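You operate a simulated robot arm through the tools that you are given. There is no shell and no other tool. Be economical: measure what you need, move in short steps, check, and stop when the job is done.

You are at the controls of a simulated robot arm. One attempt, no reset.

Task
Unload the yellow and green cradles onto the mats.
Fine: yellow cradle's pot on the yellow mat, the other on the brown; free the lower bar first, lock it last; the line stays stopped.

The check looks at the end state, three seconds after you hand in, the way a careful person would. Anything else that was tipped, shoved, dropped, spilled or broken makes it a failure.

Robot
A 7-joint arm with a two-finger parallel gripper on a trunk, on a base that drives. Base frame: it is fixed to the floor where the robot stands at the start and does not move with it; the origin is under the middle of the robot, x ahead of it, y to its left, z up. Readings come in m, rad, newtons and seconds.
With the tool pointing down near the work surface it reaches from about 0.2 to 0.74 m from the robot's upright axis, wherever it stands. Its first joint turns from -2.897 to 2.897 rad. Places, roughly: brown mat [-1, 0.2, 0.8]; lower inlet bar [0.8, 0.1, 1.2]; upper inlet bar [0.8, 0.1, 1.5]; yellow mat [-1, 0.7, 0.8]. Payload 3.91 kg.
The tool frame sits at the grasp point between the pads (the TCP): z along the fingers, y along the line on which they close. The tips reach 0.03 m beyond it. Largest opening 0.11 m; finger width 0.02, thickness 0.01; the body of the gripper, 0.048 by 0.112 m, starts 0.055 m behind the TCP.
Orientation is that of the tool frame in the base frame, as a unit quaternion [x, y, z, w]. With the fingers straight down and closing along the base's y, the tool's x points along the base's -x, its y along +y and its z along -z.

Tools
- The arm moves only by the tool arm_command. Its argument "commands" is a list of rows, each a list of 7 numbers: the turn, a rotation vector about the base's x, y, z in degrees, then the shift along the base's x, y, z in m, then the finger opening in m, from 0 to 0.11. In form: [[rx, ry, rz, x, y, z, hand], ...]. A call has 1 to 20 rows; each row is the pose to reach, as a shift and turn from the pose commanded when the call began. Each row takes 0.2 s and may step no farther than 0.05 m and 0.15 rad from the row before; otherwise, or with a gripper value out of range, the whole call is refused. Where a pose cannot be reached the arm comes as near as it can. A force on the tool above 40 N (or 10 N above the force at the start of the call, whichever is more), or a blocked arm, ends the call early, and 0.2 s more pass. The fingers move at their own pace (about 0.153 m/s each) and stop on an object; they squeeze with about 21 N. The grip force told is the motor's: it shows also when the fingers shut on nothing. Time passes only in rows, and 0.2 s behind the last, so rows that repeat a pose let the fingers close. It gives the time, the measured TCP pose, the force on the tool (base axes), the opening and the grip force at its end, in the units of the frame above (readings bear some noise), with the torque about the TCP (base axes, N m) and any sound that the robot's microphone picked up, and new pictures: "show" is both (left out), scene, wrist or none.
- Cameras (640 x 400 px; columns grow to the right, rows downward): "scene" is now at [0.0108, 0.1159, 1.5653]; the picture's right is [-0.36, -0.93, 0.00], its down [-0.25, 0.10, -0.96] and it looks along [0.90, -0.35, -0.27] (base axes); focal length 294 px, centre (320, 200). "wrist" rides on the gripper at [0.077, 0.007, -0.114] in the tool frame; the picture's right is [-0.09, 1.00, 0.00], its down [-0.80, -0.07, -0.59] and it looks along [-0.59, -0.05, 0.80] (tool axes); focal length 270 px, centre (320, 200). There is no depth. A picture from a camera that has moved, and an enlarged one, comes with that camera's place and axes in the base frame and with its lens.
- move_column(by): slides the trunk up (or, below 0, down) by that many m; the arm and the scene camera ride with it, the base frame stays. It gives what a move gives, with no picture.
- roll_base(legs): drives the robot by 1 to 6 legs, each [ahead, turn to the left] in m and rad, along the robot's own axes; the way and the turn of a leg run together, so that a leg with both is an arc; at most 1.5 m and 3.142 rad a leg. The arm and the cameras ride along, it lands a little off, and it stops where it bumps. It gives what a move gives, and a new picture of the scene camera.
- pan_tilt(pan, tilt): turns the head with the scene camera to pan (to the left, within 2.705 rad either way) and tilt (down, from -0.506 to 1.204), counted from straight ahead of the robot. It gives what a move gives, and a new picture of the scene camera.
- enlarge(camera, box): a new picture of the part [left, top, right, bottom] of that camera's present view, enlarged. No time passes.
- hand_in(): hands the job in; it is judged then, once.

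Go step by step. Nothing tells you exact positions but the pictures and the camera data: compare them with the known pose of the tool, close in by small moves and look again before you grip or let go. The budget is 120 turns and 260 pictures, counting those below and the enlarged ones. Unless the task says otherwise, let go and move clear before handing in, and close with one line.

The tools are called after "Request:" by a JSON object that holds its "op" and its "data". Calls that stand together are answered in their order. arm_command: Moves the arm, as the interface text tells. Its arguments: {"type":"object","properties":{"commands":{"type":"array","items":{"type":"array","items":{"type":"number"}}},"show":{"type":"string","enum":["both","scene","wrist","none"]}},"required":["commands"]} The other tools are called the same way: move_column (by) slides the trunk up or down; roll_base (legs) drives the base; pan_tilt (pan, tilt) turns the head that bears the scene camera; enlarge (camera, box) takes an enlarged picture of a part of a camera's view; hand_in () hands the job in.

At the start:

```text
time: 0.0
tool_pos: [0.3293, -0.0704, 1.4078]
tcp_rot: [-0.001, 1.0, 0.0, 0.0]
force: [0.2, -0.9, 0.1]
torque: [-0.01, 0.0, 0.0]
grip_width: 0.1105
gripper_force: 0.1
trunk travel left (down, up): [-0.5, 0.11]
robot x, y, heading: [0.0001, 0.0014, 0.0]
head pan, tilt: [-0.372, 0.272]
```

scene: 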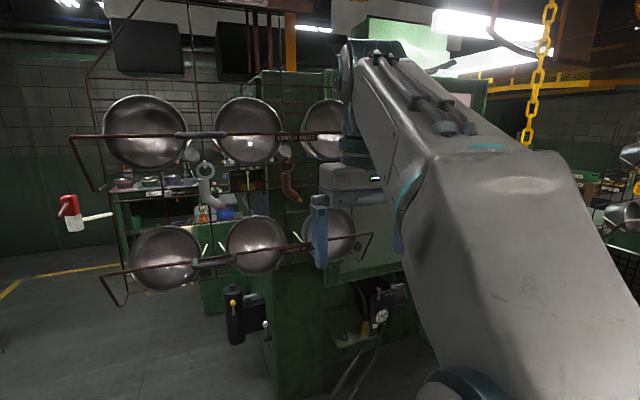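
wrist: 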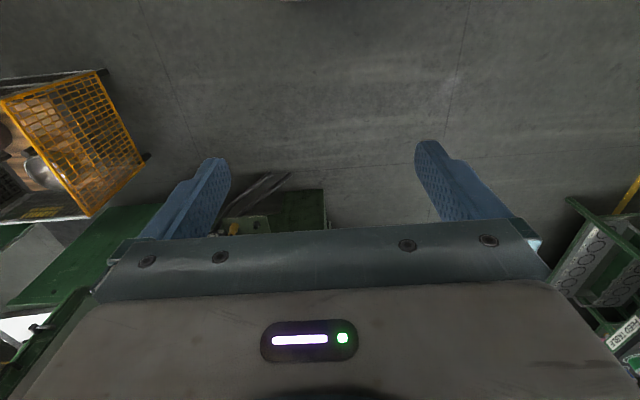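

I see a hanging rack with two bars of pots ahead, partly hidden by the arm. First I look closer and look around.

Request:
{"op": "enlarge", "data": {"camera": "scene", "box": [60, 80, 420, 320]}}

Request:
{"op": "pan_tilt", "data": {"pan": 0.3, "tilt": 0.3}}

Request:
{"op": "pan_tilt", "data": {"pan": 2.6, "tilt": 0.5}}

```text
1.67 times, centred on (240, 200) of scene
camera zoom: at [0.0108, 0.1159, 1.5653], right [-0.36, -0.93, 0.0], down [-0.25, 0.1, -0.96], along [0.9, -0.35, -0.27], focal length 489 px, centre (453, 200)
```

zoom: 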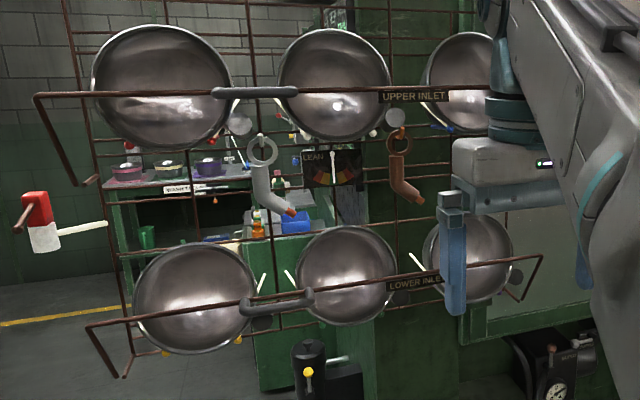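

```text
time: 1.1
tool_pos: [0.3299, -0.0705, 1.4086]
tcp_rot: [0.001, 1.0, -0.001, 0.0]
force: [-0.5, -0.1, -0.4]
torque: [-0.02, 0.0, 0.0]
grip_width: 0.1098
gripper_force: 0.0
trunk travel left (down, up): [-0.5, 0.11]
robot x, y, heading: [-0.0024, 0.0011, -0.001]
head pan, tilt: [0.3, 0.3]
camera scene: at [0.0129, 0.1773, 1.5626], right [0.29, -0.96, 0.0], down [-0.28, -0.09, -0.96], along [0.91, 0.28, -0.3], focal length 294 px, centre (320, 200)
```

scene: 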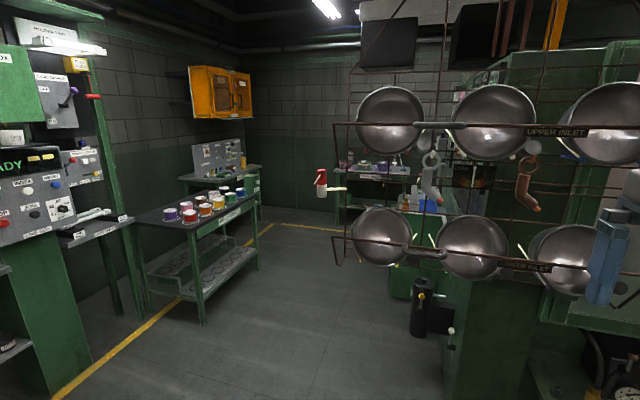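

```text
time: 3.2
tool_pos: [0.3288, -0.0697, 1.4078]
tcp_rot: [0.001, 1.0, 0.0, 0.0]
force: [0.9, -0.3, -0.4]
torque: [0.0, 0.02, 0.02]
grip_width: 0.11
gripper_force: 0.1
trunk travel left (down, up): [-0.5, 0.11]
robot x, y, heading: [-0.005, -0.0015, 0.004]
head pan, tilt: [2.601, 0.499]
camera scene: at [-0.1543, 0.1967, 1.5442], right [0.52, 0.86, 0.0], down [0.41, -0.25, -0.88], along [-0.75, 0.45, -0.48], focal length 294 px, centre (320, 200)
```

scene: 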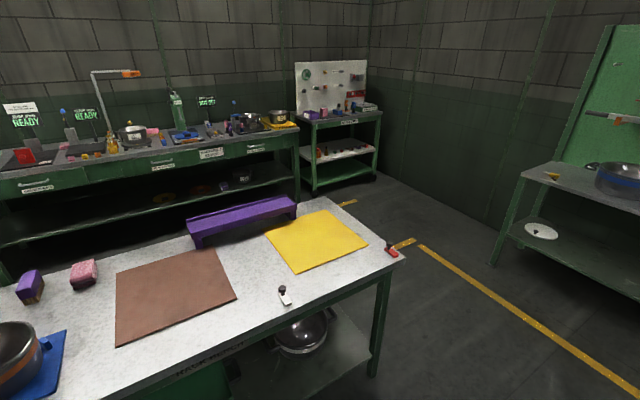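

I see the table with the brown and yellow mats behind. Now I look closely at the rack.

Request:
{"op": "enlarge", "data": {"camera": "scene", "box": [0, 180, 420, 400]}}

Request:
{"op": "pan_tilt", "data": {"pan": 0.0, "tilt": 0.2}}

Request:
{"op": "enlarge", "data": {"camera": "scene", "box": [160, 60, 400, 210]}}

Request:
{"op": "enlarge", "data": {"camera": "scene", "box": [160, 160, 400, 310]}}

Request:
{"op": "enlarge", "data": {"camera": "scene", "box": [360, 60, 600, 210]}}

Request:
{"op": "enlarge", "data": {"camera": "scene", "box": [360, 160, 600, 310]}}

```text
1.52 times, centred on (210, 290) of scene
camera zoom: at [-0.1543, 0.1967, 1.5442], right [0.52, 0.86, 0.0], down [0.41, -0.25, -0.88], along [-0.75, 0.45, -0.48], focal length 447 px, centre (488, 63)
```

zoom: 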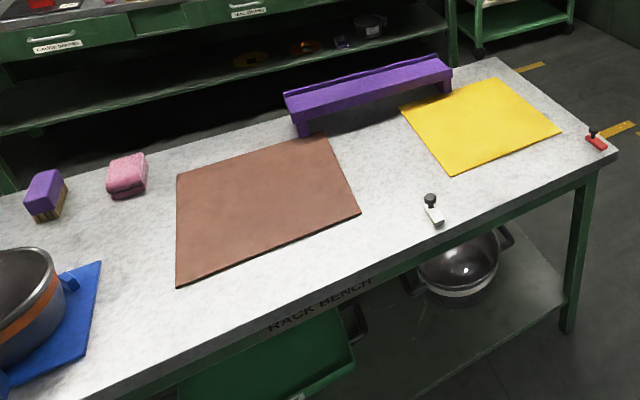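

```text
time: 5.5
tool_pos: [0.3287, -0.0698, 1.4077]
tcp_rot: [0.0, 1.0, 0.0, 0.0]
force: [-0.2, 0.1, -0.2]
torque: [-0.02, 0.01, -0.01]
grip_width: 0.11
gripper_force: 0.0
trunk travel left (down, up): [-0.5, 0.11]
robot x, y, heading: [-0.0023, -0.0011, -0.0]
head pan, tilt: [0.0, 0.201]
camera scene: at [0.0169, 0.1498, 1.5719], right [0.0, -1.0, 0.0], down [-0.2, 0.0, -0.98], along [0.98, 0.0, -0.2], focal length 294 px, centre (320, 200)
```

scene: 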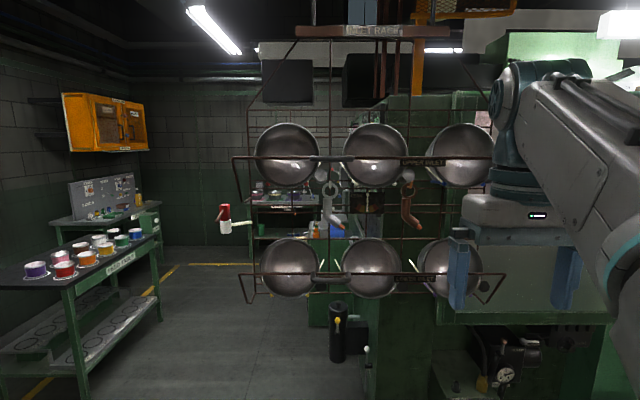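

```text
2.67 times, centred on (280, 135) of scene
camera zoom: at [0.0169, 0.1498, 1.5719], right [0.0, -1.0, 0.0], down [-0.2, 0.0, -0.98], along [0.98, 0.0, -0.2], focal length 783 px, centre (427, 373)
```

zoom: 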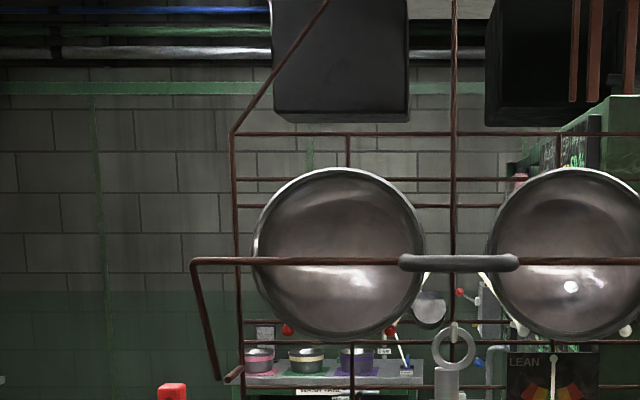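

```text
2.67 times, centred on (280, 235) of scene
camera zoom: at [0.0169, 0.1498, 1.5719], right [0.0, -1.0, 0.0], down [-0.2, 0.0, -0.98], along [0.98, 0.0, -0.2], focal length 783 px, centre (427, 107)
```

zoom: 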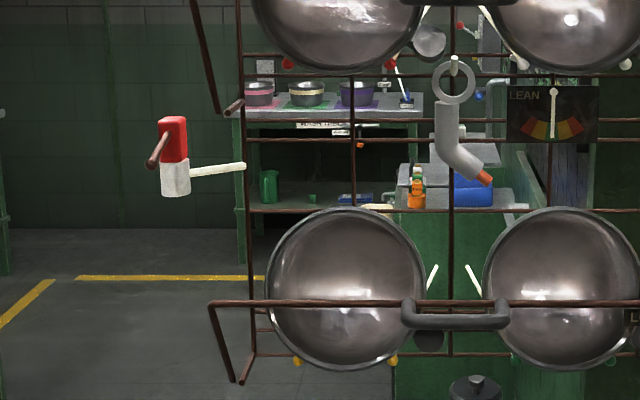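

```text
2.67 times, centred on (480, 135) of scene
camera zoom: at [0.0169, 0.1498, 1.5719], right [0.0, -1.0, 0.0], down [-0.2, 0.0, -0.98], along [0.98, 0.0, -0.2], focal length 783 px, centre (-107, 373)
```

zoom: 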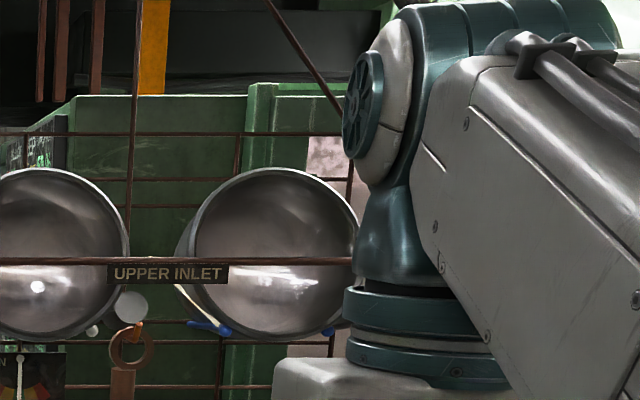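

```text
2.67 times, centred on (480, 235) of scene
camera zoom: at [0.0169, 0.1498, 1.5719], right [0.0, -1.0, 0.0], down [-0.2, 0.0, -0.98], along [0.98, 0.0, -0.2], focal length 783 px, centre (-107, 107)
```

zoom: 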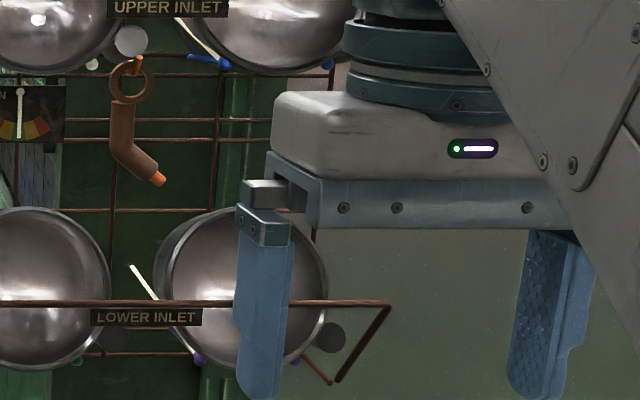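

Lower bar holds the yellow (left) and green (middle) cradles with bowls facing me. I pitch the wrist up to view the rack with the wrist camera.

Request:
{"op": "arm_command", "data": {"commands": [[0, -8, 0, 0, 0.03, 0, 0.05], [0, -16, 0, 0, 0.06, 0, 0.0], [0, -24, 0, 0, 0.09, -0.02, 0], [0, -32, 0, 0, 0.12, -0.04, 0], [0, -40, 0, 0, 0.15, -0.06, 0], [0, -48, 0, 0, 0.18, -0.08, 0], [0, -48, 0, 0, 0.19, -0.1, 0]]}}

Request:
{"op": "enlarge", "data": {"camera": "wrist", "box": [80, 0, 400, 200]}}

Request:
{"op": "enlarge", "data": {"camera": "wrist", "box": [240, 0, 560, 200]}}

```text
time: 7.3
tool_pos: [0.3642, 0.1081, 1.2688]
tcp_rot: [0.016, 0.939, 0.006, 0.345]
force: [0.7, -0.5, 0.0]
torque: [0.01, 0.01, 0.02]
grip_width: 0.0001
gripper_force: 21.4
trunk travel left (down, up): [-0.5, 0.11]
robot x, y, heading: [0.0007, -0.0025, -0.0]
head pan, tilt: [0.0, 0.201]
stopped in row 7: the arm was blocked; the commanded pose is now the measured one
camera scene: at [0.0176, 0.1498, 1.571], right [0.0, -1.0, 0.0], down [-0.2, 0.0, -0.98], along [0.98, 0.0, -0.2], focal length 294 px, centre (320, 200)
camera wrist: at [0.2325, 0.1157, 1.3086], right [0.09, 0.99, 0.08], down [0.22, -0.1, 0.97], along [0.97, -0.07, -0.23], focal length 270 px, centre (320, 200)
```

scene: 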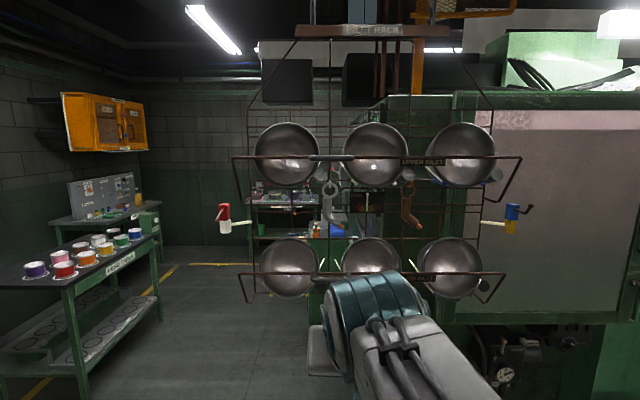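
wrist: 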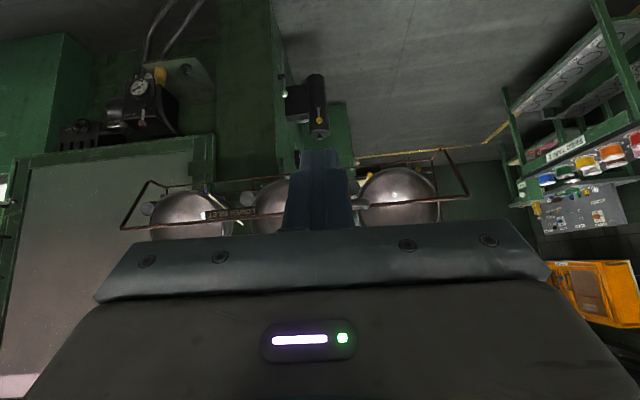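

```text
2.00 times, centred on (240, 100) of wrist
camera zoom: at [0.2325, 0.1157, 1.3086], right [0.09, 0.99, 0.08], down [0.22, -0.1, 0.97], along [0.97, -0.07, -0.23], focal length 541 px, centre (480, 400)
```

zoom: 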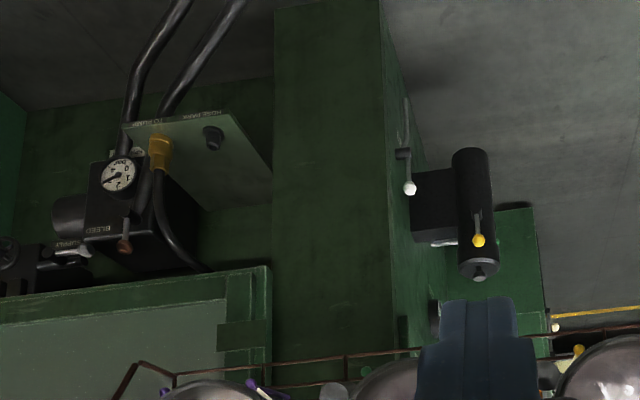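

```text
2.00 times, centred on (400, 100) of wrist
camera zoom: at [0.2325, 0.1157, 1.3086], right [0.09, 0.99, 0.08], down [0.22, -0.1, 0.97], along [0.97, -0.07, -0.23], focal length 541 px, centre (160, 400)
```

zoom: 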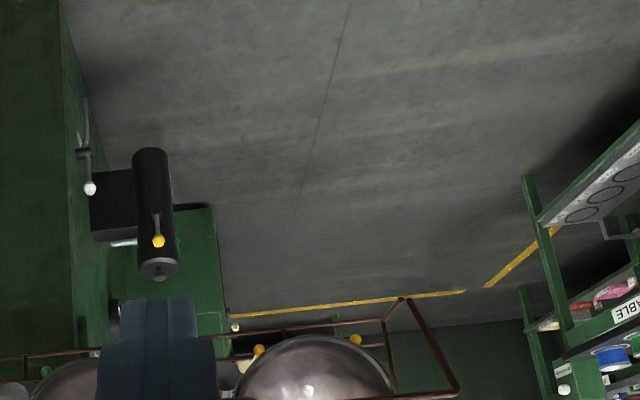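

The arm stopped at a wrist limit; the rack is now better visible. I enlarge details around it.

Request:
{"op": "enlarge", "data": {"camera": "scene", "box": [210, 0, 370, 100]}}

Request:
{"op": "enlarge", "data": {"camera": "scene", "box": [200, 180, 360, 280]}}

Request:
{"op": "enlarge", "data": {"camera": "scene", "box": [290, 140, 450, 240]}}

Request:
{"op": "enlarge", "data": {"camera": "scene", "box": [400, 180, 560, 280]}}

Request:
{"op": "enlarge", "data": {"camera": "scene", "box": [340, 0, 500, 100]}}

Request:
{"op": "enlarge", "data": {"camera": "scene", "box": [380, 280, 600, 400]}}

```text
4.00 times, centred on (290, 50) of scene
camera zoom: at [0.0176, 0.1498, 1.571], right [0.0, -1.0, 0.0], down [-0.2, 0.0, -0.98], along [0.98, 0.0, -0.2], focal length 1174 px, centre (440, 800)
```

zoom: 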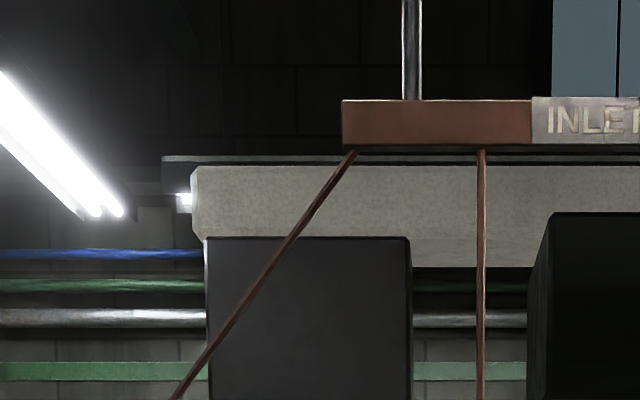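

```text
4.00 times, centred on (280, 230) of scene
camera zoom: at [0.0176, 0.1498, 1.571], right [0.0, -1.0, 0.0], down [-0.2, 0.0, -0.98], along [0.98, 0.0, -0.2], focal length 1174 px, centre (480, 80)
```

zoom: 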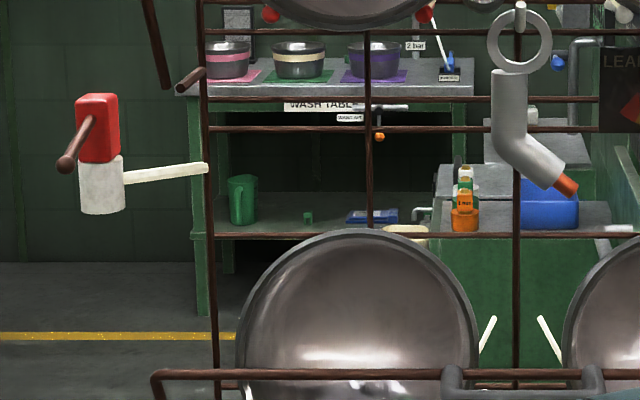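

```text
4.00 times, centred on (370, 190) of scene
camera zoom: at [0.0176, 0.1498, 1.571], right [0.0, -1.0, 0.0], down [-0.2, 0.0, -0.98], along [0.98, 0.0, -0.2], focal length 1174 px, centre (120, 240)
```

zoom: 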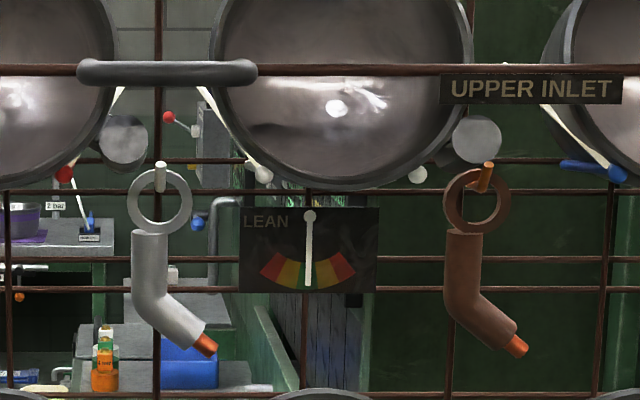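

```text
4.00 times, centred on (480, 230) of scene
camera zoom: at [0.0176, 0.1498, 1.571], right [0.0, -1.0, 0.0], down [-0.2, 0.0, -0.98], along [0.98, 0.0, -0.2], focal length 1174 px, centre (-320, 80)
```

zoom: 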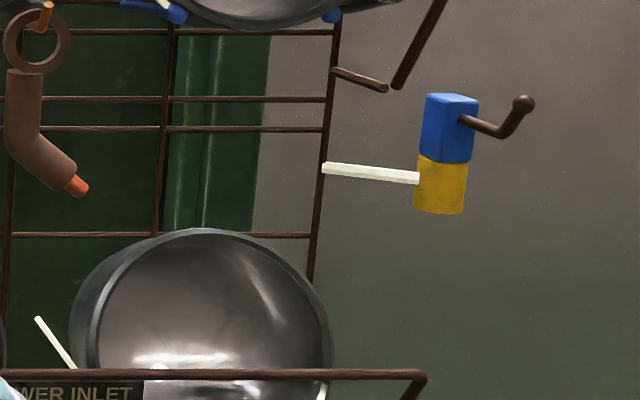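

```text
4.00 times, centred on (420, 50) of scene
camera zoom: at [0.0176, 0.1498, 1.571], right [0.0, -1.0, 0.0], down [-0.2, 0.0, -0.98], along [0.98, 0.0, -0.2], focal length 1174 px, centre (-80, 800)
```

zoom: 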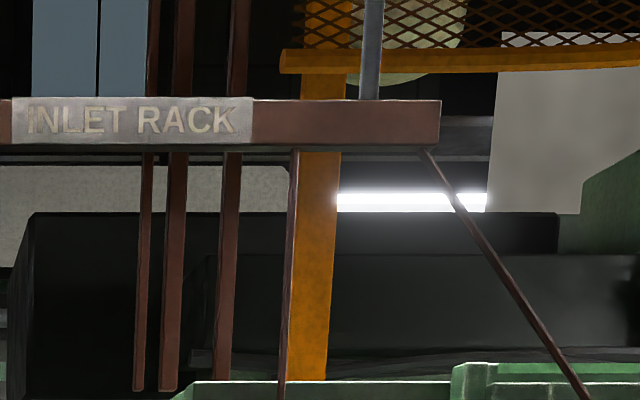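

```text
2.91 times, centred on (490, 340) of scene
camera zoom: at [0.0176, 0.1498, 1.571], right [0.0, -1.0, 0.0], down [-0.2, 0.0, -0.98], along [0.98, 0.0, -0.2], focal length 854 px, centre (-174, -207)
```

zoom: 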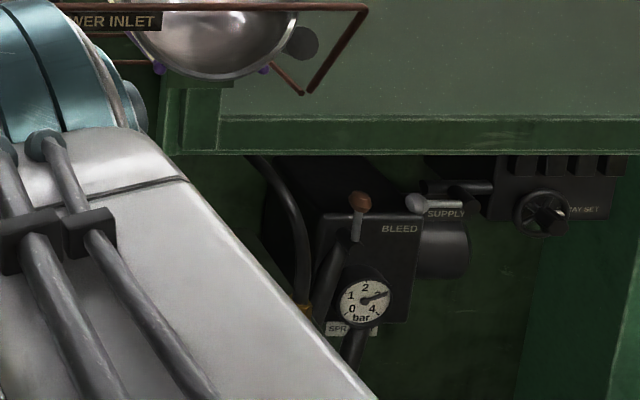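

The bars are hinged at the end pegs; details are still unclear. I lower the trunk so that the tool can point forward, which also gives a level view of the lower bar.

Request:
{"op": "move_column", "data": {"by": -0.3}}

Request:
{"op": "arm_command", "data": {"commands": [[0, 8, 0, 0, 0, 0.03, 0], [0, 16, 0, 0, 0, 0.06, 0], [0, 24, 0, 0, -0.03, 0.08, 0], [0, 32, 0, 0, -0.06, 0.1, 0], [0, 40, 0, 0, -0.1, 0.1, 0], [0, 40, 0, 0, -0.14, 0.1, 0], [0, 40, 0, 0, -0.18, 0.1, 0], [0, 40, 0, 0, -0.22, 0.1, 0], [0, 40, 0, 0, -0.26, 0.1, 0], [0, 40, 0, 0, -0.3, 0.1, 0]], "show": "scene"}}

Request:
{"op": "enlarge", "data": {"camera": "scene", "box": [220, 120, 380, 220]}}

Request:
{"op": "enlarge", "data": {"camera": "scene", "box": [340, 120, 500, 220]}}

```text
time: 9.3
tool_pos: [0.3901, 0.1022, 1.0168]
tcp_rot: [0.019, 0.959, 0.016, 0.282]
force: [-0.1, 0.2, -0.5]
torque: [0.02, 0.0, 0.01]
grip_width: 0.0002
gripper_force: 21.1
trunk travel left (down, up): [-0.289, 0.321]
robot x, y, heading: [0.0033, -0.0025, -0.001]
head pan, tilt: [0.0, 0.201]
stopped: the arm was blocked; the commanded pose is now the measured one
```

```text
time: 11.5
tool_pos: [0.391, -0.1962, 1.1211]
tcp_rot: [0.024, 0.998, 0.008, -0.062]
force: [0.4, 1.0, 0.7]
torque: [-0.06, 0.03, 0.0]
grip_width: 0.0
gripper_force: 21.1
trunk travel left (down, up): [-0.289, 0.321]
robot x, y, heading: [-0.0004, 0.002, -0.0]
head pan, tilt: [0.0, 0.201]
camera scene: at [0.0171, 0.1497, 1.3618], right [0.0, -1.0, 0.0], down [-0.2, 0.0, -0.98], along [0.98, 0.0, -0.2], focal length 294 px, centre (320, 200)
```

scene: 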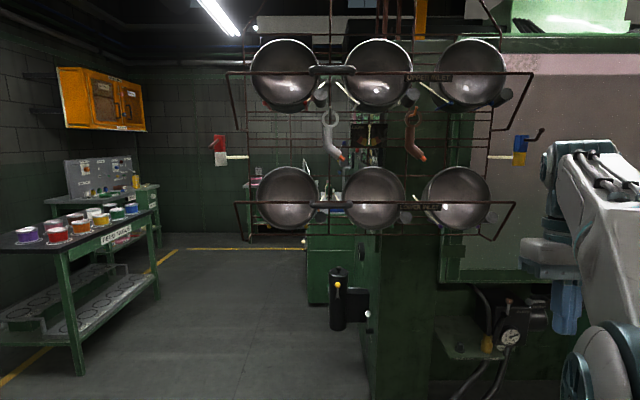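

```text
4.00 times, centred on (300, 170) of scene
camera zoom: at [0.0171, 0.1497, 1.3618], right [0.0, -1.0, 0.0], down [-0.2, 0.0, -0.98], along [0.98, 0.0, -0.2], focal length 1174 px, centre (400, 320)
```

zoom: 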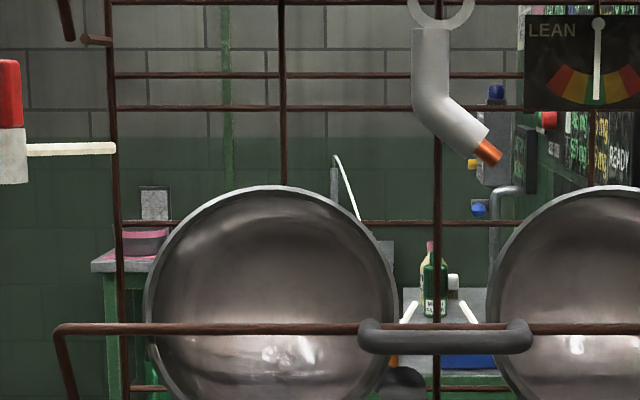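

```text
4.00 times, centred on (420, 170) of scene
camera zoom: at [0.0171, 0.1497, 1.3618], right [0.0, -1.0, 0.0], down [-0.2, 0.0, -0.98], along [0.98, 0.0, -0.2], focal length 1174 px, centre (-80, 320)
```

zoom: 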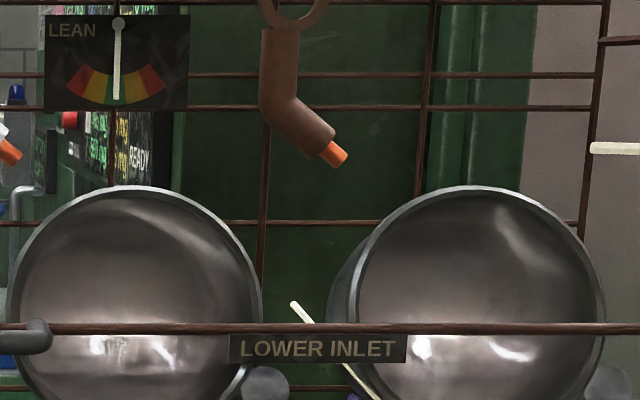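

I need a side view of the bar and latch. I drive a little to the left of the rack and look right.

Request:
{"op": "roll_base", "data": {"legs": [[0, 1.0], [0.65, 0]]}}

Request:
{"op": "pan_tilt", "data": {"pan": -1.6, "tilt": 0.2}}

Request:
{"op": "enlarge", "data": {"camera": "scene", "box": [160, 100, 480, 300]}}

```text
time: 17.6
tool_pos: [0.7148, 0.7764, 1.1218]
tcp_rot: [-0.463, 0.884, -0.023, -0.058]
force: [0.7, -0.2, 0.1]
torque: [0.0, 0.03, 0.0]
grip_width: 0.0001
gripper_force: 21.2
trunk travel left (down, up): [-0.289, 0.321]
robot x, y, heading: [0.3428, 0.5457, 1.015]
head pan, tilt: [0.0, 0.201]
camera scene: at [0.223, 0.6403, 1.3618], right [0.85, -0.53, 0.0], down [-0.11, -0.17, -0.98], along [0.52, 0.83, -0.2], focal length 294 px, centre (320, 200)
```

scene: 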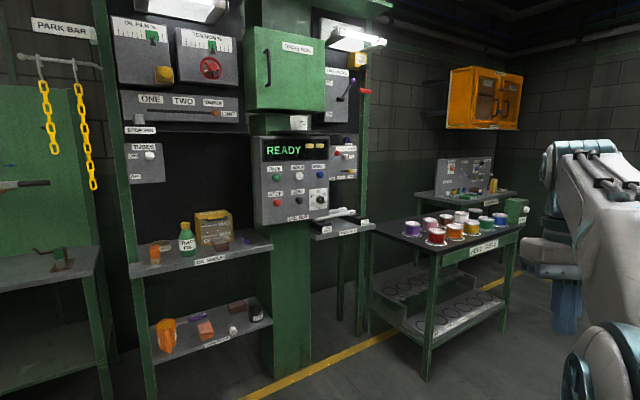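

```text
time: 19.3
tool_pos: [0.7138, 0.775, 1.1213]
tcp_rot: [-0.463, 0.884, -0.023, -0.057]
force: [-0.4, 0.9, 0.0]
torque: [-0.01, 0.0, -0.02]
grip_width: 0.0001
gripper_force: 20.8
trunk travel left (down, up): [-0.289, 0.321]
robot x, y, heading: [0.3442, 0.5471, 1.016]
head pan, tilt: [-1.6, 0.201]
camera scene: at [0.2514, 0.5097, 1.3618], right [-0.55, -0.83, 0.0], down [-0.17, 0.11, -0.98], along [0.82, -0.54, -0.2], focal length 294 px, centre (320, 200)
```

scene: 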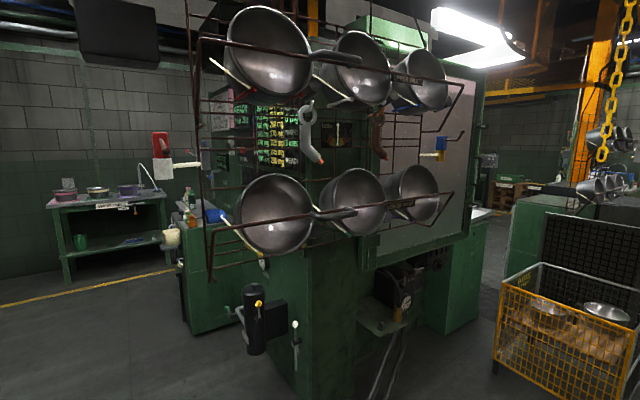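

```text
2.00 times, centred on (320, 200) of scene
camera zoom: at [0.2514, 0.5097, 1.3618], right [-0.55, -0.83, 0.0], down [-0.17, 0.11, -0.98], along [0.82, -0.54, -0.2], focal length 587 px, centre (320, 200)
```

zoom: 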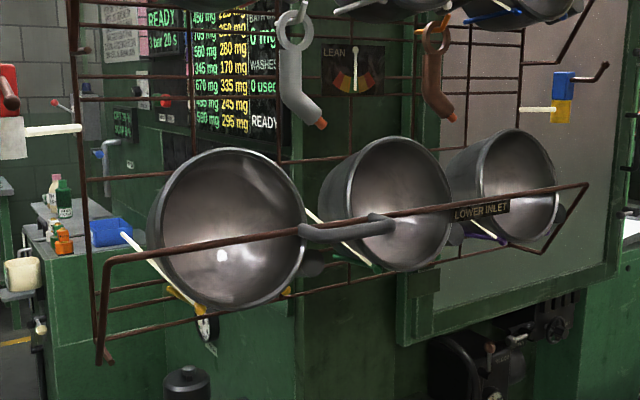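

Now I see bowls resting on coloured-tipped hooks, the hinged bar with its U-handle. I zoom on the ends and the boxes at the sides.

Request:
{"op": "enlarge", "data": {"camera": "scene", "box": [140, 120, 220, 170]}}

Request:
{"op": "enlarge", "data": {"camera": "scene", "box": [190, 210, 290, 290]}}

Request:
{"op": "enlarge", "data": {"camera": "scene", "box": [290, 190, 390, 250]}}

Request:
{"op": "enlarge", "data": {"camera": "scene", "box": [390, 120, 470, 240]}}

Request:
{"op": "enlarge", "data": {"camera": "scene", "box": [180, 0, 480, 120]}}

Request:
{"op": "enlarge", "data": {"camera": "scene", "box": [280, 90, 400, 170]}}

```text
8.00 times, centred on (180, 145) of scene
camera zoom: at [0.2514, 0.5097, 1.3618], right [-0.55, -0.83, 0.0], down [-0.17, 0.11, -0.98], along [0.82, -0.54, -0.2], focal length 2349 px, centre (1440, 640)
```

zoom: 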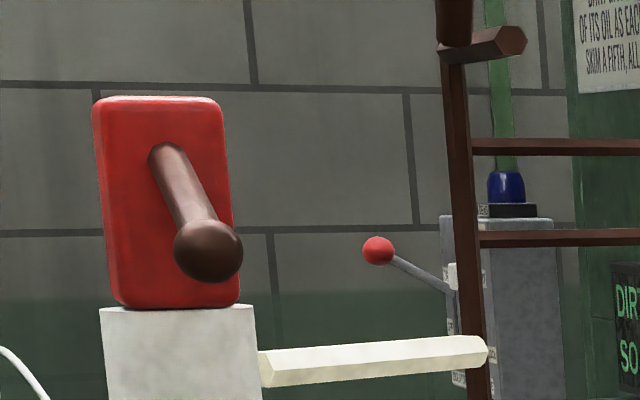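

```text
5.00 times, centred on (240, 250) of scene
camera zoom: at [0.2514, 0.5097, 1.3618], right [-0.55, -0.83, 0.0], down [-0.17, 0.11, -0.98], along [0.82, -0.54, -0.2], focal length 1468 px, centre (720, -50)
```

zoom: 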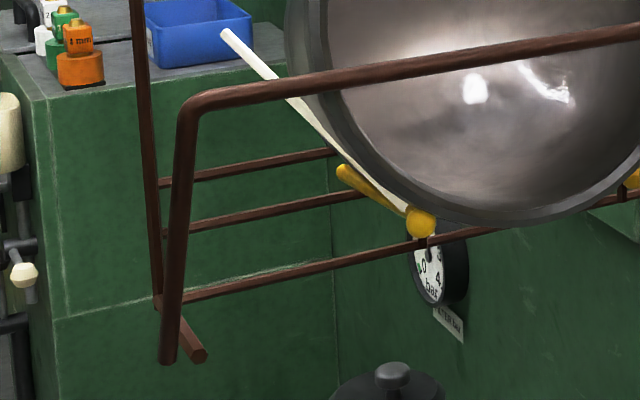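

```text
6.40 times, centred on (340, 220) of scene
camera zoom: at [0.2514, 0.5097, 1.3618], right [-0.55, -0.83, 0.0], down [-0.17, 0.11, -0.98], along [0.82, -0.54, -0.2], focal length 1879 px, centre (192, 72)
```

zoom: 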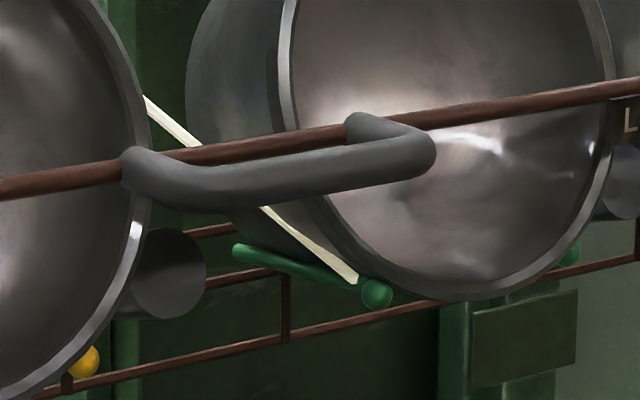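

```text
3.33 times, centred on (430, 180) of scene
camera zoom: at [0.2514, 0.5097, 1.3618], right [-0.55, -0.83, 0.0], down [-0.17, 0.11, -0.98], along [0.82, -0.54, -0.2], focal length 979 px, centre (-47, 267)
```

zoom: 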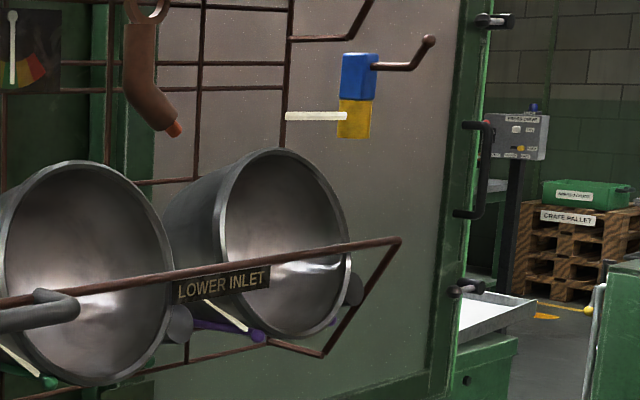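

```text
2.13 times, centred on (330, 60) of scene
camera zoom: at [0.2514, 0.5097, 1.3618], right [-0.55, -0.83, 0.0], down [-0.17, 0.11, -0.98], along [0.82, -0.54, -0.2], focal length 626 px, centre (299, 499)
```

zoom: 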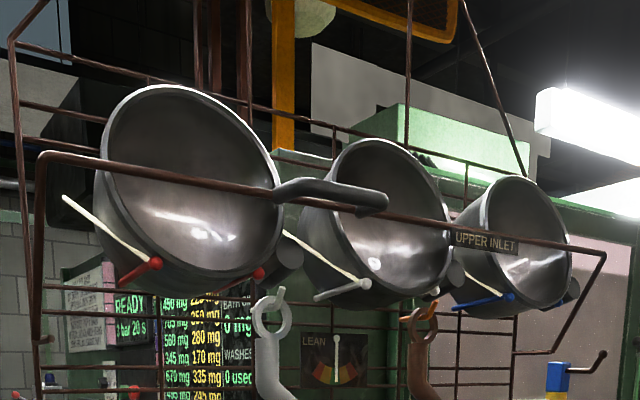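

```text
5.00 times, centred on (340, 130) of scene
camera zoom: at [0.2514, 0.5097, 1.3618], right [-0.55, -0.83, 0.0], down [-0.17, 0.11, -0.98], along [0.82, -0.54, -0.2], focal length 1468 px, centre (220, 550)
```

zoom: 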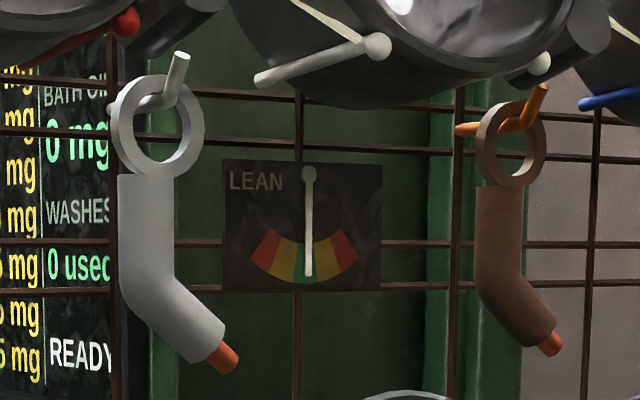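

The bar hinge is at about (0.88, 0.38, 1.06), with the bar at (0.81, y, 1.195) leaning out. I read the nearby panel labels before touching anything.

Request:
{"op": "pan_tilt", "data": {"pan": 0.1, "tilt": 0.0}}

Request:
{"op": "enlarge", "data": {"camera": "scene", "box": [120, 50, 280, 180]}}

Request:
{"op": "enlarge", "data": {"camera": "scene", "box": [260, 50, 420, 180]}}

Request:
{"op": "enlarge", "data": {"camera": "scene", "box": [270, 160, 430, 290]}}

Request:
{"op": "pan_tilt", "data": {"pan": -1.6, "tilt": -0.3}}

```text
time: 21.0
tool_pos: [0.715, 0.7761, 1.122]
tcp_rot: [-0.464, 0.884, -0.023, -0.057]
force: [-0.5, 0.7, -1.0]
torque: [-0.01, 0.02, 0.01]
grip_width: 0.0002
gripper_force: 21.3
trunk travel left (down, up): [-0.289, 0.321]
robot x, y, heading: [0.3417, 0.5469, 1.011]
head pan, tilt: [0.099, 0.0]
camera scene: at [0.2136, 0.6419, 1.3802], right [0.9, -0.44, 0.0], down [0.0, 0.0, -1.0], along [0.44, 0.9, 0.0], focal length 294 px, centre (320, 200)
```

scene: 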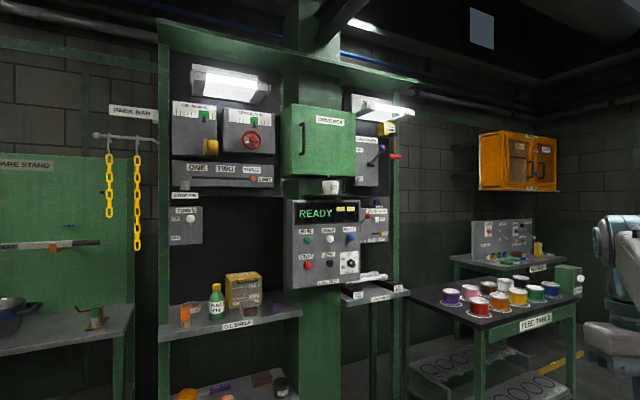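

```text
3.08 times, centred on (200, 115) of scene
camera zoom: at [0.2136, 0.6419, 1.3802], right [0.9, -0.44, 0.0], down [0.0, 0.0, -1.0], along [0.44, 0.9, 0.0], focal length 903 px, centre (689, 462)
```

zoom: 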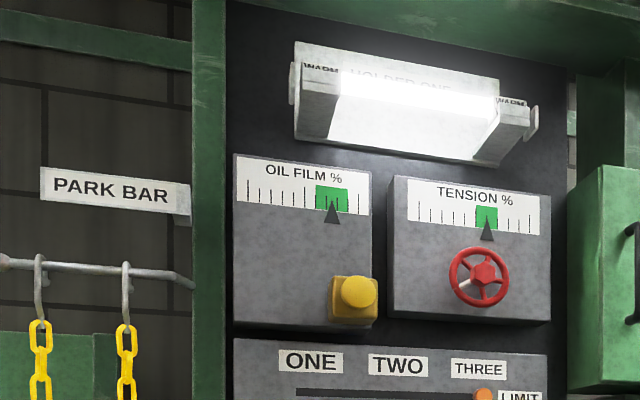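

```text
3.08 times, centred on (340, 115) of scene
camera zoom: at [0.2136, 0.6419, 1.3802], right [0.9, -0.44, 0.0], down [0.0, 0.0, -1.0], along [0.44, 0.9, 0.0], focal length 903 px, centre (258, 462)
```

zoom: 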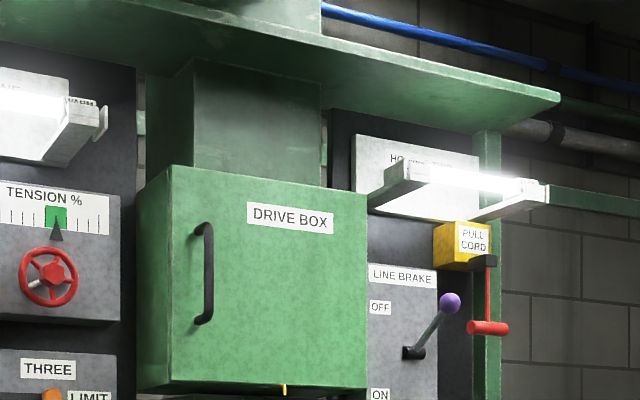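

```text
3.08 times, centred on (350, 225) of scene
camera zoom: at [0.2136, 0.6419, 1.3802], right [0.9, -0.44, 0.0], down [0.0, 0.0, -1.0], along [0.44, 0.9, 0.0], focal length 903 px, centre (228, 123)
```

zoom: 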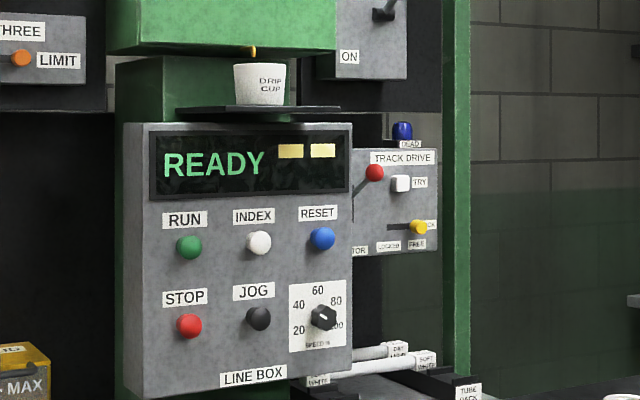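

```text
time: 22.8
tool_pos: [0.7133, 0.7762, 1.1218]
tcp_rot: [-0.463, 0.884, -0.023, -0.058]
force: [0.0, 0.4, 0.3]
torque: [0.0, -0.03, 0.0]
grip_width: 0.0
gripper_force: 20.6
trunk travel left (down, up): [-0.289, 0.321]
robot x, y, heading: [0.3412, 0.5515, 1.014]
head pan, tilt: [-1.6, -0.3]
camera scene: at [0.2392, 0.5177, 1.4057], right [-0.55, -0.83, 0.0], down [0.25, -0.16, -0.96], along [0.8, -0.53, 0.3], focal length 294 px, centre (320, 200)
```

scene: 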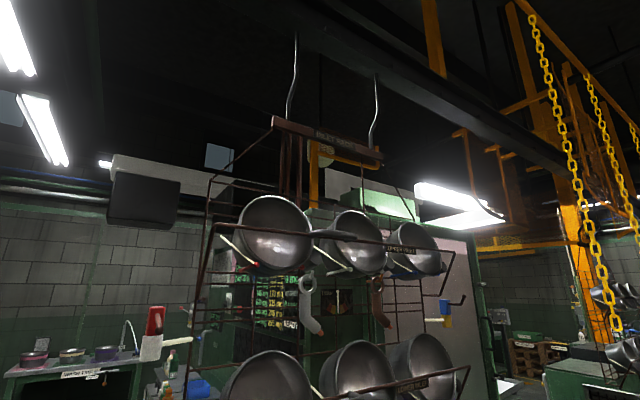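

The line box, hooks and latches are far off; I leave them. I go back to stand about 0.6 m in front of the bar, facing it.

Request:
{"op": "roll_base", "data": {"legs": [[0, 0.155], [-0.491, 0], [0, -1.169]]}}

Request:
{"op": "pan_tilt", "data": {"pan": 0.0, "tilt": 0.3}}

```text
time: 29.3
tool_pos: [0.5413, -0.1062, 1.1218]
tcp_rot: [0.021, 0.998, 0.007, -0.063]
force: [-0.4, -0.2, -0.6]
torque: [-0.02, 0.03, -0.01]
grip_width: 0.0
gripper_force: 21.1
trunk travel left (down, up): [-0.289, 0.321]
robot x, y, heading: [0.1527, 0.086, 0.008]
head pan, tilt: [-1.6, -0.3]
camera scene: at [0.0696, 0.1583, 1.4057], right [-1.0, 0.02, 0.0], down [-0.01, -0.3, -0.96], along [-0.02, -0.95, 0.3], focal length 294 px, centre (320, 200)
```

scene: 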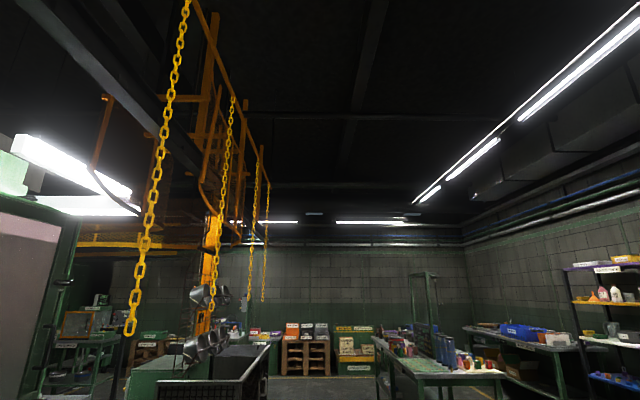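

```text
time: 30.9
tool_pos: [0.5407, -0.1055, 1.1205]
tcp_rot: [0.021, 0.998, 0.007, -0.061]
force: [0.6, 0.0, -0.3]
torque: [0.0, 0.01, -0.02]
grip_width: 0.0
gripper_force: 20.7
trunk travel left (down, up): [-0.289, 0.321]
robot x, y, heading: [0.1547, 0.0894, 0.008]
head pan, tilt: [0.0, 0.3]
camera scene: at [0.1648, 0.2375, 1.3525], right [0.01, -1.0, 0.0], down [-0.3, 0.0, -0.96], along [0.96, 0.01, -0.3], focal length 294 px, centre (320, 200)
```

scene: 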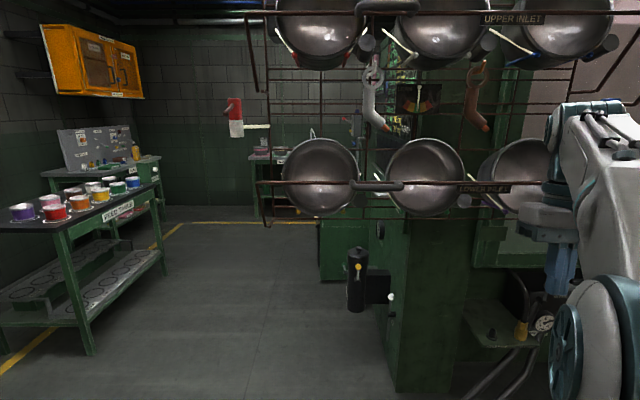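

I now stand at (0.155, 0.09). I straighten the tool, then yaw it so the fingers close fore-aft.

Request:
{"op": "arm_command", "data": {"commands": [[0, -7, 0, -0.03, 0, 0.0, 0.04]], "show": "none"}}

Request:
{"op": "arm_command", "data": {"commands": [[0, 0, 8, 0, 0.02, 0, 0.06], [0, 0, 16, 0, 0.04, 0, 0.06], [0, 0, 24, 0, 0.06, 0, 0.06], [0, 0, 32, 0, 0.08, 0, 0.06], [0, 0, 40, 0, 0.1, 0, 0.06], [0, 0, 48, 0, 0.12, 0, 0.06], [0, 0, 56, 0, 0.14, 0, 0.06], [0, 0, 64, 0, 0.16, 0, 0.06], [0, 0, 72, 0, 0.18, 0, 0.06], [0, 0, 80, 0, 0.2, 0, 0.06], [0, 0, 88, 0, 0.22, 0, 0.06], [0, 0, 92, 0, 0.22, 0, 0.06]], "show": "none"}}

Request:
{"op": "arm_command", "data": {"commands": [[0, -8, 0, 0, 0, 0.01, 0.06], [0, -16, 0, 0, 0, 0.03, 0.06], [0, -24, 0, 0, 0, 0.05, 0.06], [0, -32, 0, 0, 0, 0.07, 0.06], [0, -40, 0, 0, 0, 0.1, 0.06], [0, -45, 0, 0, 0, 0.12, 0.06]]}}

```text
time: 31.3
tool_pos: [0.5112, -0.1071, 1.1222]
tcp_rot: [0.02, 1.0, 0.008, 0.0]
force: [0.6, -0.8, -0.3]
torque: [0.01, 0.04, 0.03]
grip_width: 0.04
gripper_force: 0.0
trunk travel left (down, up): [-0.289, 0.321]
robot x, y, heading: [0.1546, 0.0859, 0.007]
head pan, tilt: [0.0, 0.3]
```

```text
time: 33.9
tool_pos: [0.5097, 0.1155, 1.1231]
tcp_rot: [-0.706, 0.708, 0.006, -0.007]
force: [-0.7, 0.3, -1.0]
torque: [0.03, 0.0, 0.01]
grip_width: 0.0598
gripper_force: 0.0
trunk travel left (down, up): [-0.289, 0.321]
robot x, y, heading: [0.1489, 0.0875, 0.011]
head pan, tilt: [0.0, 0.3]
```

```text
time: 35.3
tool_pos: [0.5151, 0.1147, 1.2399]
tcp_rot: [-0.655, 0.659, -0.263, 0.261]
force: [-0.8, -0.1, -0.1]
torque: [0.0, 0.0, 0.02]
grip_width: 0.0602
gripper_force: 0.1
trunk travel left (down, up): [-0.289, 0.321]
robot x, y, heading: [0.1512, 0.0861, 0.006]
head pan, tilt: [0.0, 0.3]
camera scene: at [0.1646, 0.2376, 1.3529], right [0.01, -1.0, 0.0], down [-0.3, 0.0, -0.96], along [0.96, 0.01, -0.3], focal length 294 px, centre (320, 200)
camera wrist: at [0.4314, 0.0371, 1.319], right [-0.72, 0.09, -0.68], down [-0.35, 0.8, 0.48], along [0.6, 0.59, -0.55], focal length 270 px, centre (320, 200)
```

scene: 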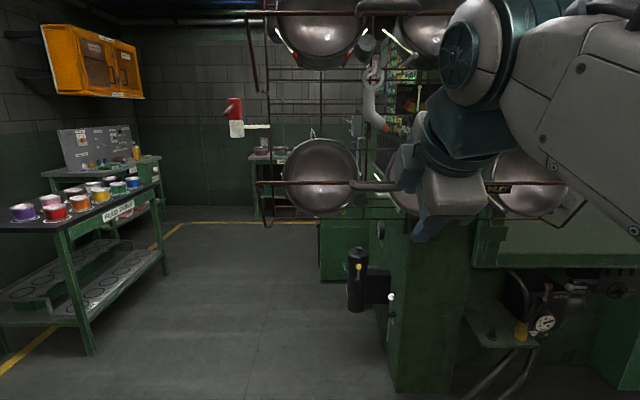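
wrist: 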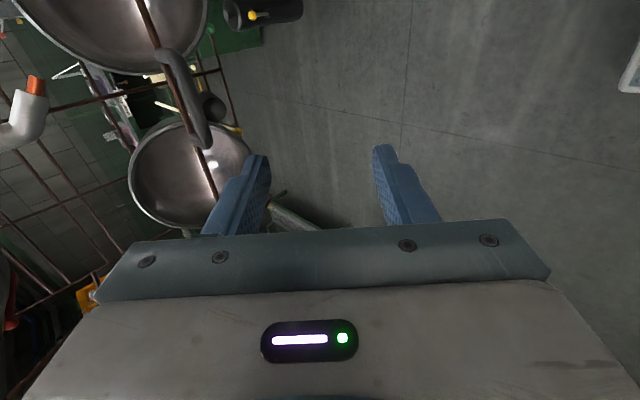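

The handle tube is at about (0.777, 0.115, 1.193). I pitch the tool flatter (25° below level) and come to 8 cm short of it.

Request:
{"op": "arm_command", "data": {"commands": [[0, -7, 0, 0.04, 0, 0, 0.06], [0, -14, 0, 0.08, 0, 0, 0.06], [0, -20, 0, 0.12, 0, 0, 0.05], [0, -20, 0, 0.16, 0, -0.01, 0.045], [0, -20, 0, 0.19, 0, -0.014, 0.04], [0, -20, 0, 0.19, 0, -0.014, 0.04]]}}

Request:
{"op": "enlarge", "data": {"camera": "wrist", "box": [100, 50, 420, 250]}}

```text
time: 36.7
tool_pos: [0.6993, 0.1147, 1.2279]
tcp_rot: [-0.598, 0.601, -0.375, 0.375]
force: [-0.2, 0.3, -0.1]
torque: [0.03, 0.03, -0.02]
grip_width: 0.0401
gripper_force: 0.1
trunk travel left (down, up): [-0.289, 0.321]
robot x, y, heading: [0.1448, 0.0894, 0.004]
head pan, tilt: [0.0, 0.3]
camera scene: at [0.165, 0.2377, 1.3525], right [0.01, -1.0, 0.0], down [-0.3, 0.0, -0.96], along [0.96, 0.01, -0.3], focal length 294 px, centre (320, 200)
camera wrist: at [0.5946, 0.0357, 1.2734], right [-0.44, 0.09, -0.9], down [-0.5, 0.8, 0.33], along [0.75, 0.59, -0.3], focal length 270 px, centre (320, 200)
```

scene: 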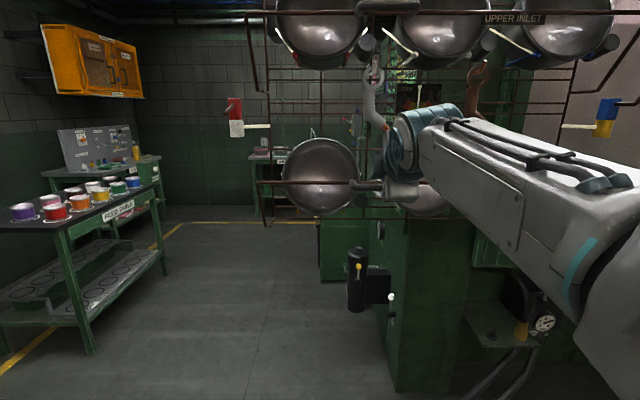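
wrist: 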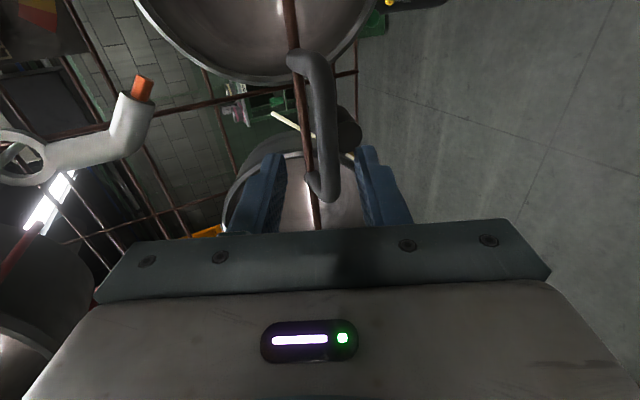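

```text
2.00 times, centred on (260, 150) of wrist
camera zoom: at [0.5946, 0.0357, 1.2734], right [-0.44, 0.09, -0.9], down [-0.5, 0.8, 0.33], along [0.75, 0.59, -0.3], focal length 541 px, centre (440, 300)
```

zoom: 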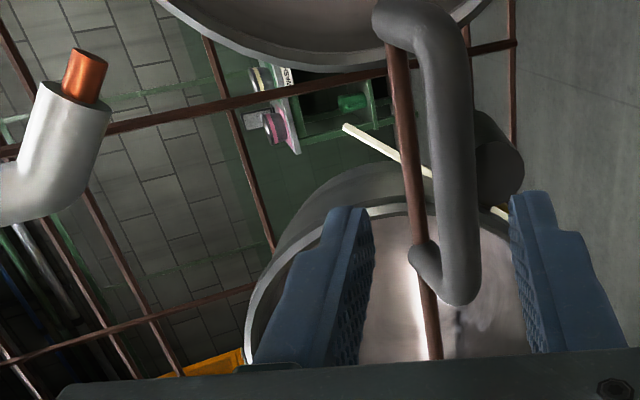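

The handle lies between the open fingers. I advance along the tool axis and look again.

Request:
{"op": "arm_command", "data": {"commands": [[0, 0, 0, 0.02, 0, -0.009, 0.04], [0, 0, 0, 0.04, 0, -0.018, 0.04], [0, 0, 0, 0.06, 0, -0.027, 0.04], [0, 0, 0, 0.06, 0, -0.027, 0.04]], "show": "wrist"}}

Request:
{"op": "enlarge", "data": {"camera": "wrist", "box": [200, 50, 440, 200]}}

```text
time: 37.7
tool_pos: [0.7597, 0.1158, 1.2011]
tcp_rot: [-0.598, 0.601, -0.374, 0.375]
force: [0.6, 0.2, 0.5]
torque: [0.01, 0.05, 0.01]
grip_width: 0.0399
gripper_force: 0.1
trunk travel left (down, up): [-0.289, 0.321]
robot x, y, heading: [0.1493, 0.0861, 0.015]
head pan, tilt: [0.0, 0.3]
camera wrist: at [0.6539, 0.0377, 1.2459], right [-0.44, 0.09, -0.9], down [-0.5, 0.8, 0.33], along [0.75, 0.59, -0.3], focal length 270 px, centre (320, 200)
```

wrist: 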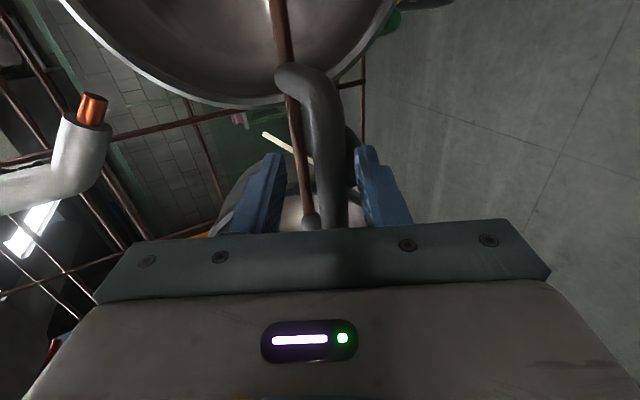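

```text
2.67 times, centred on (320, 125) of wrist
camera zoom: at [0.6539, 0.0377, 1.2459], right [-0.44, 0.09, -0.9], down [-0.5, 0.8, 0.33], along [0.75, 0.59, -0.3], focal length 721 px, centre (320, 400)
```

zoom: 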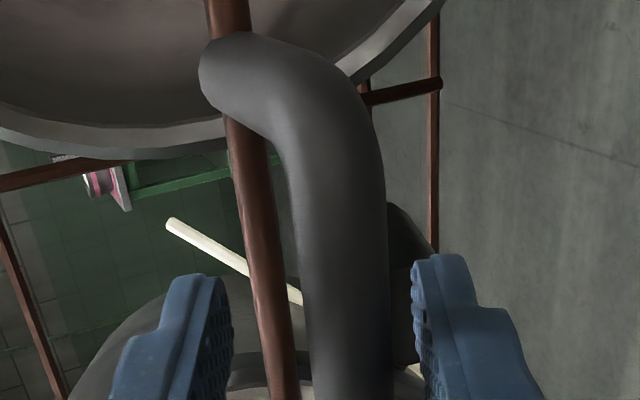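

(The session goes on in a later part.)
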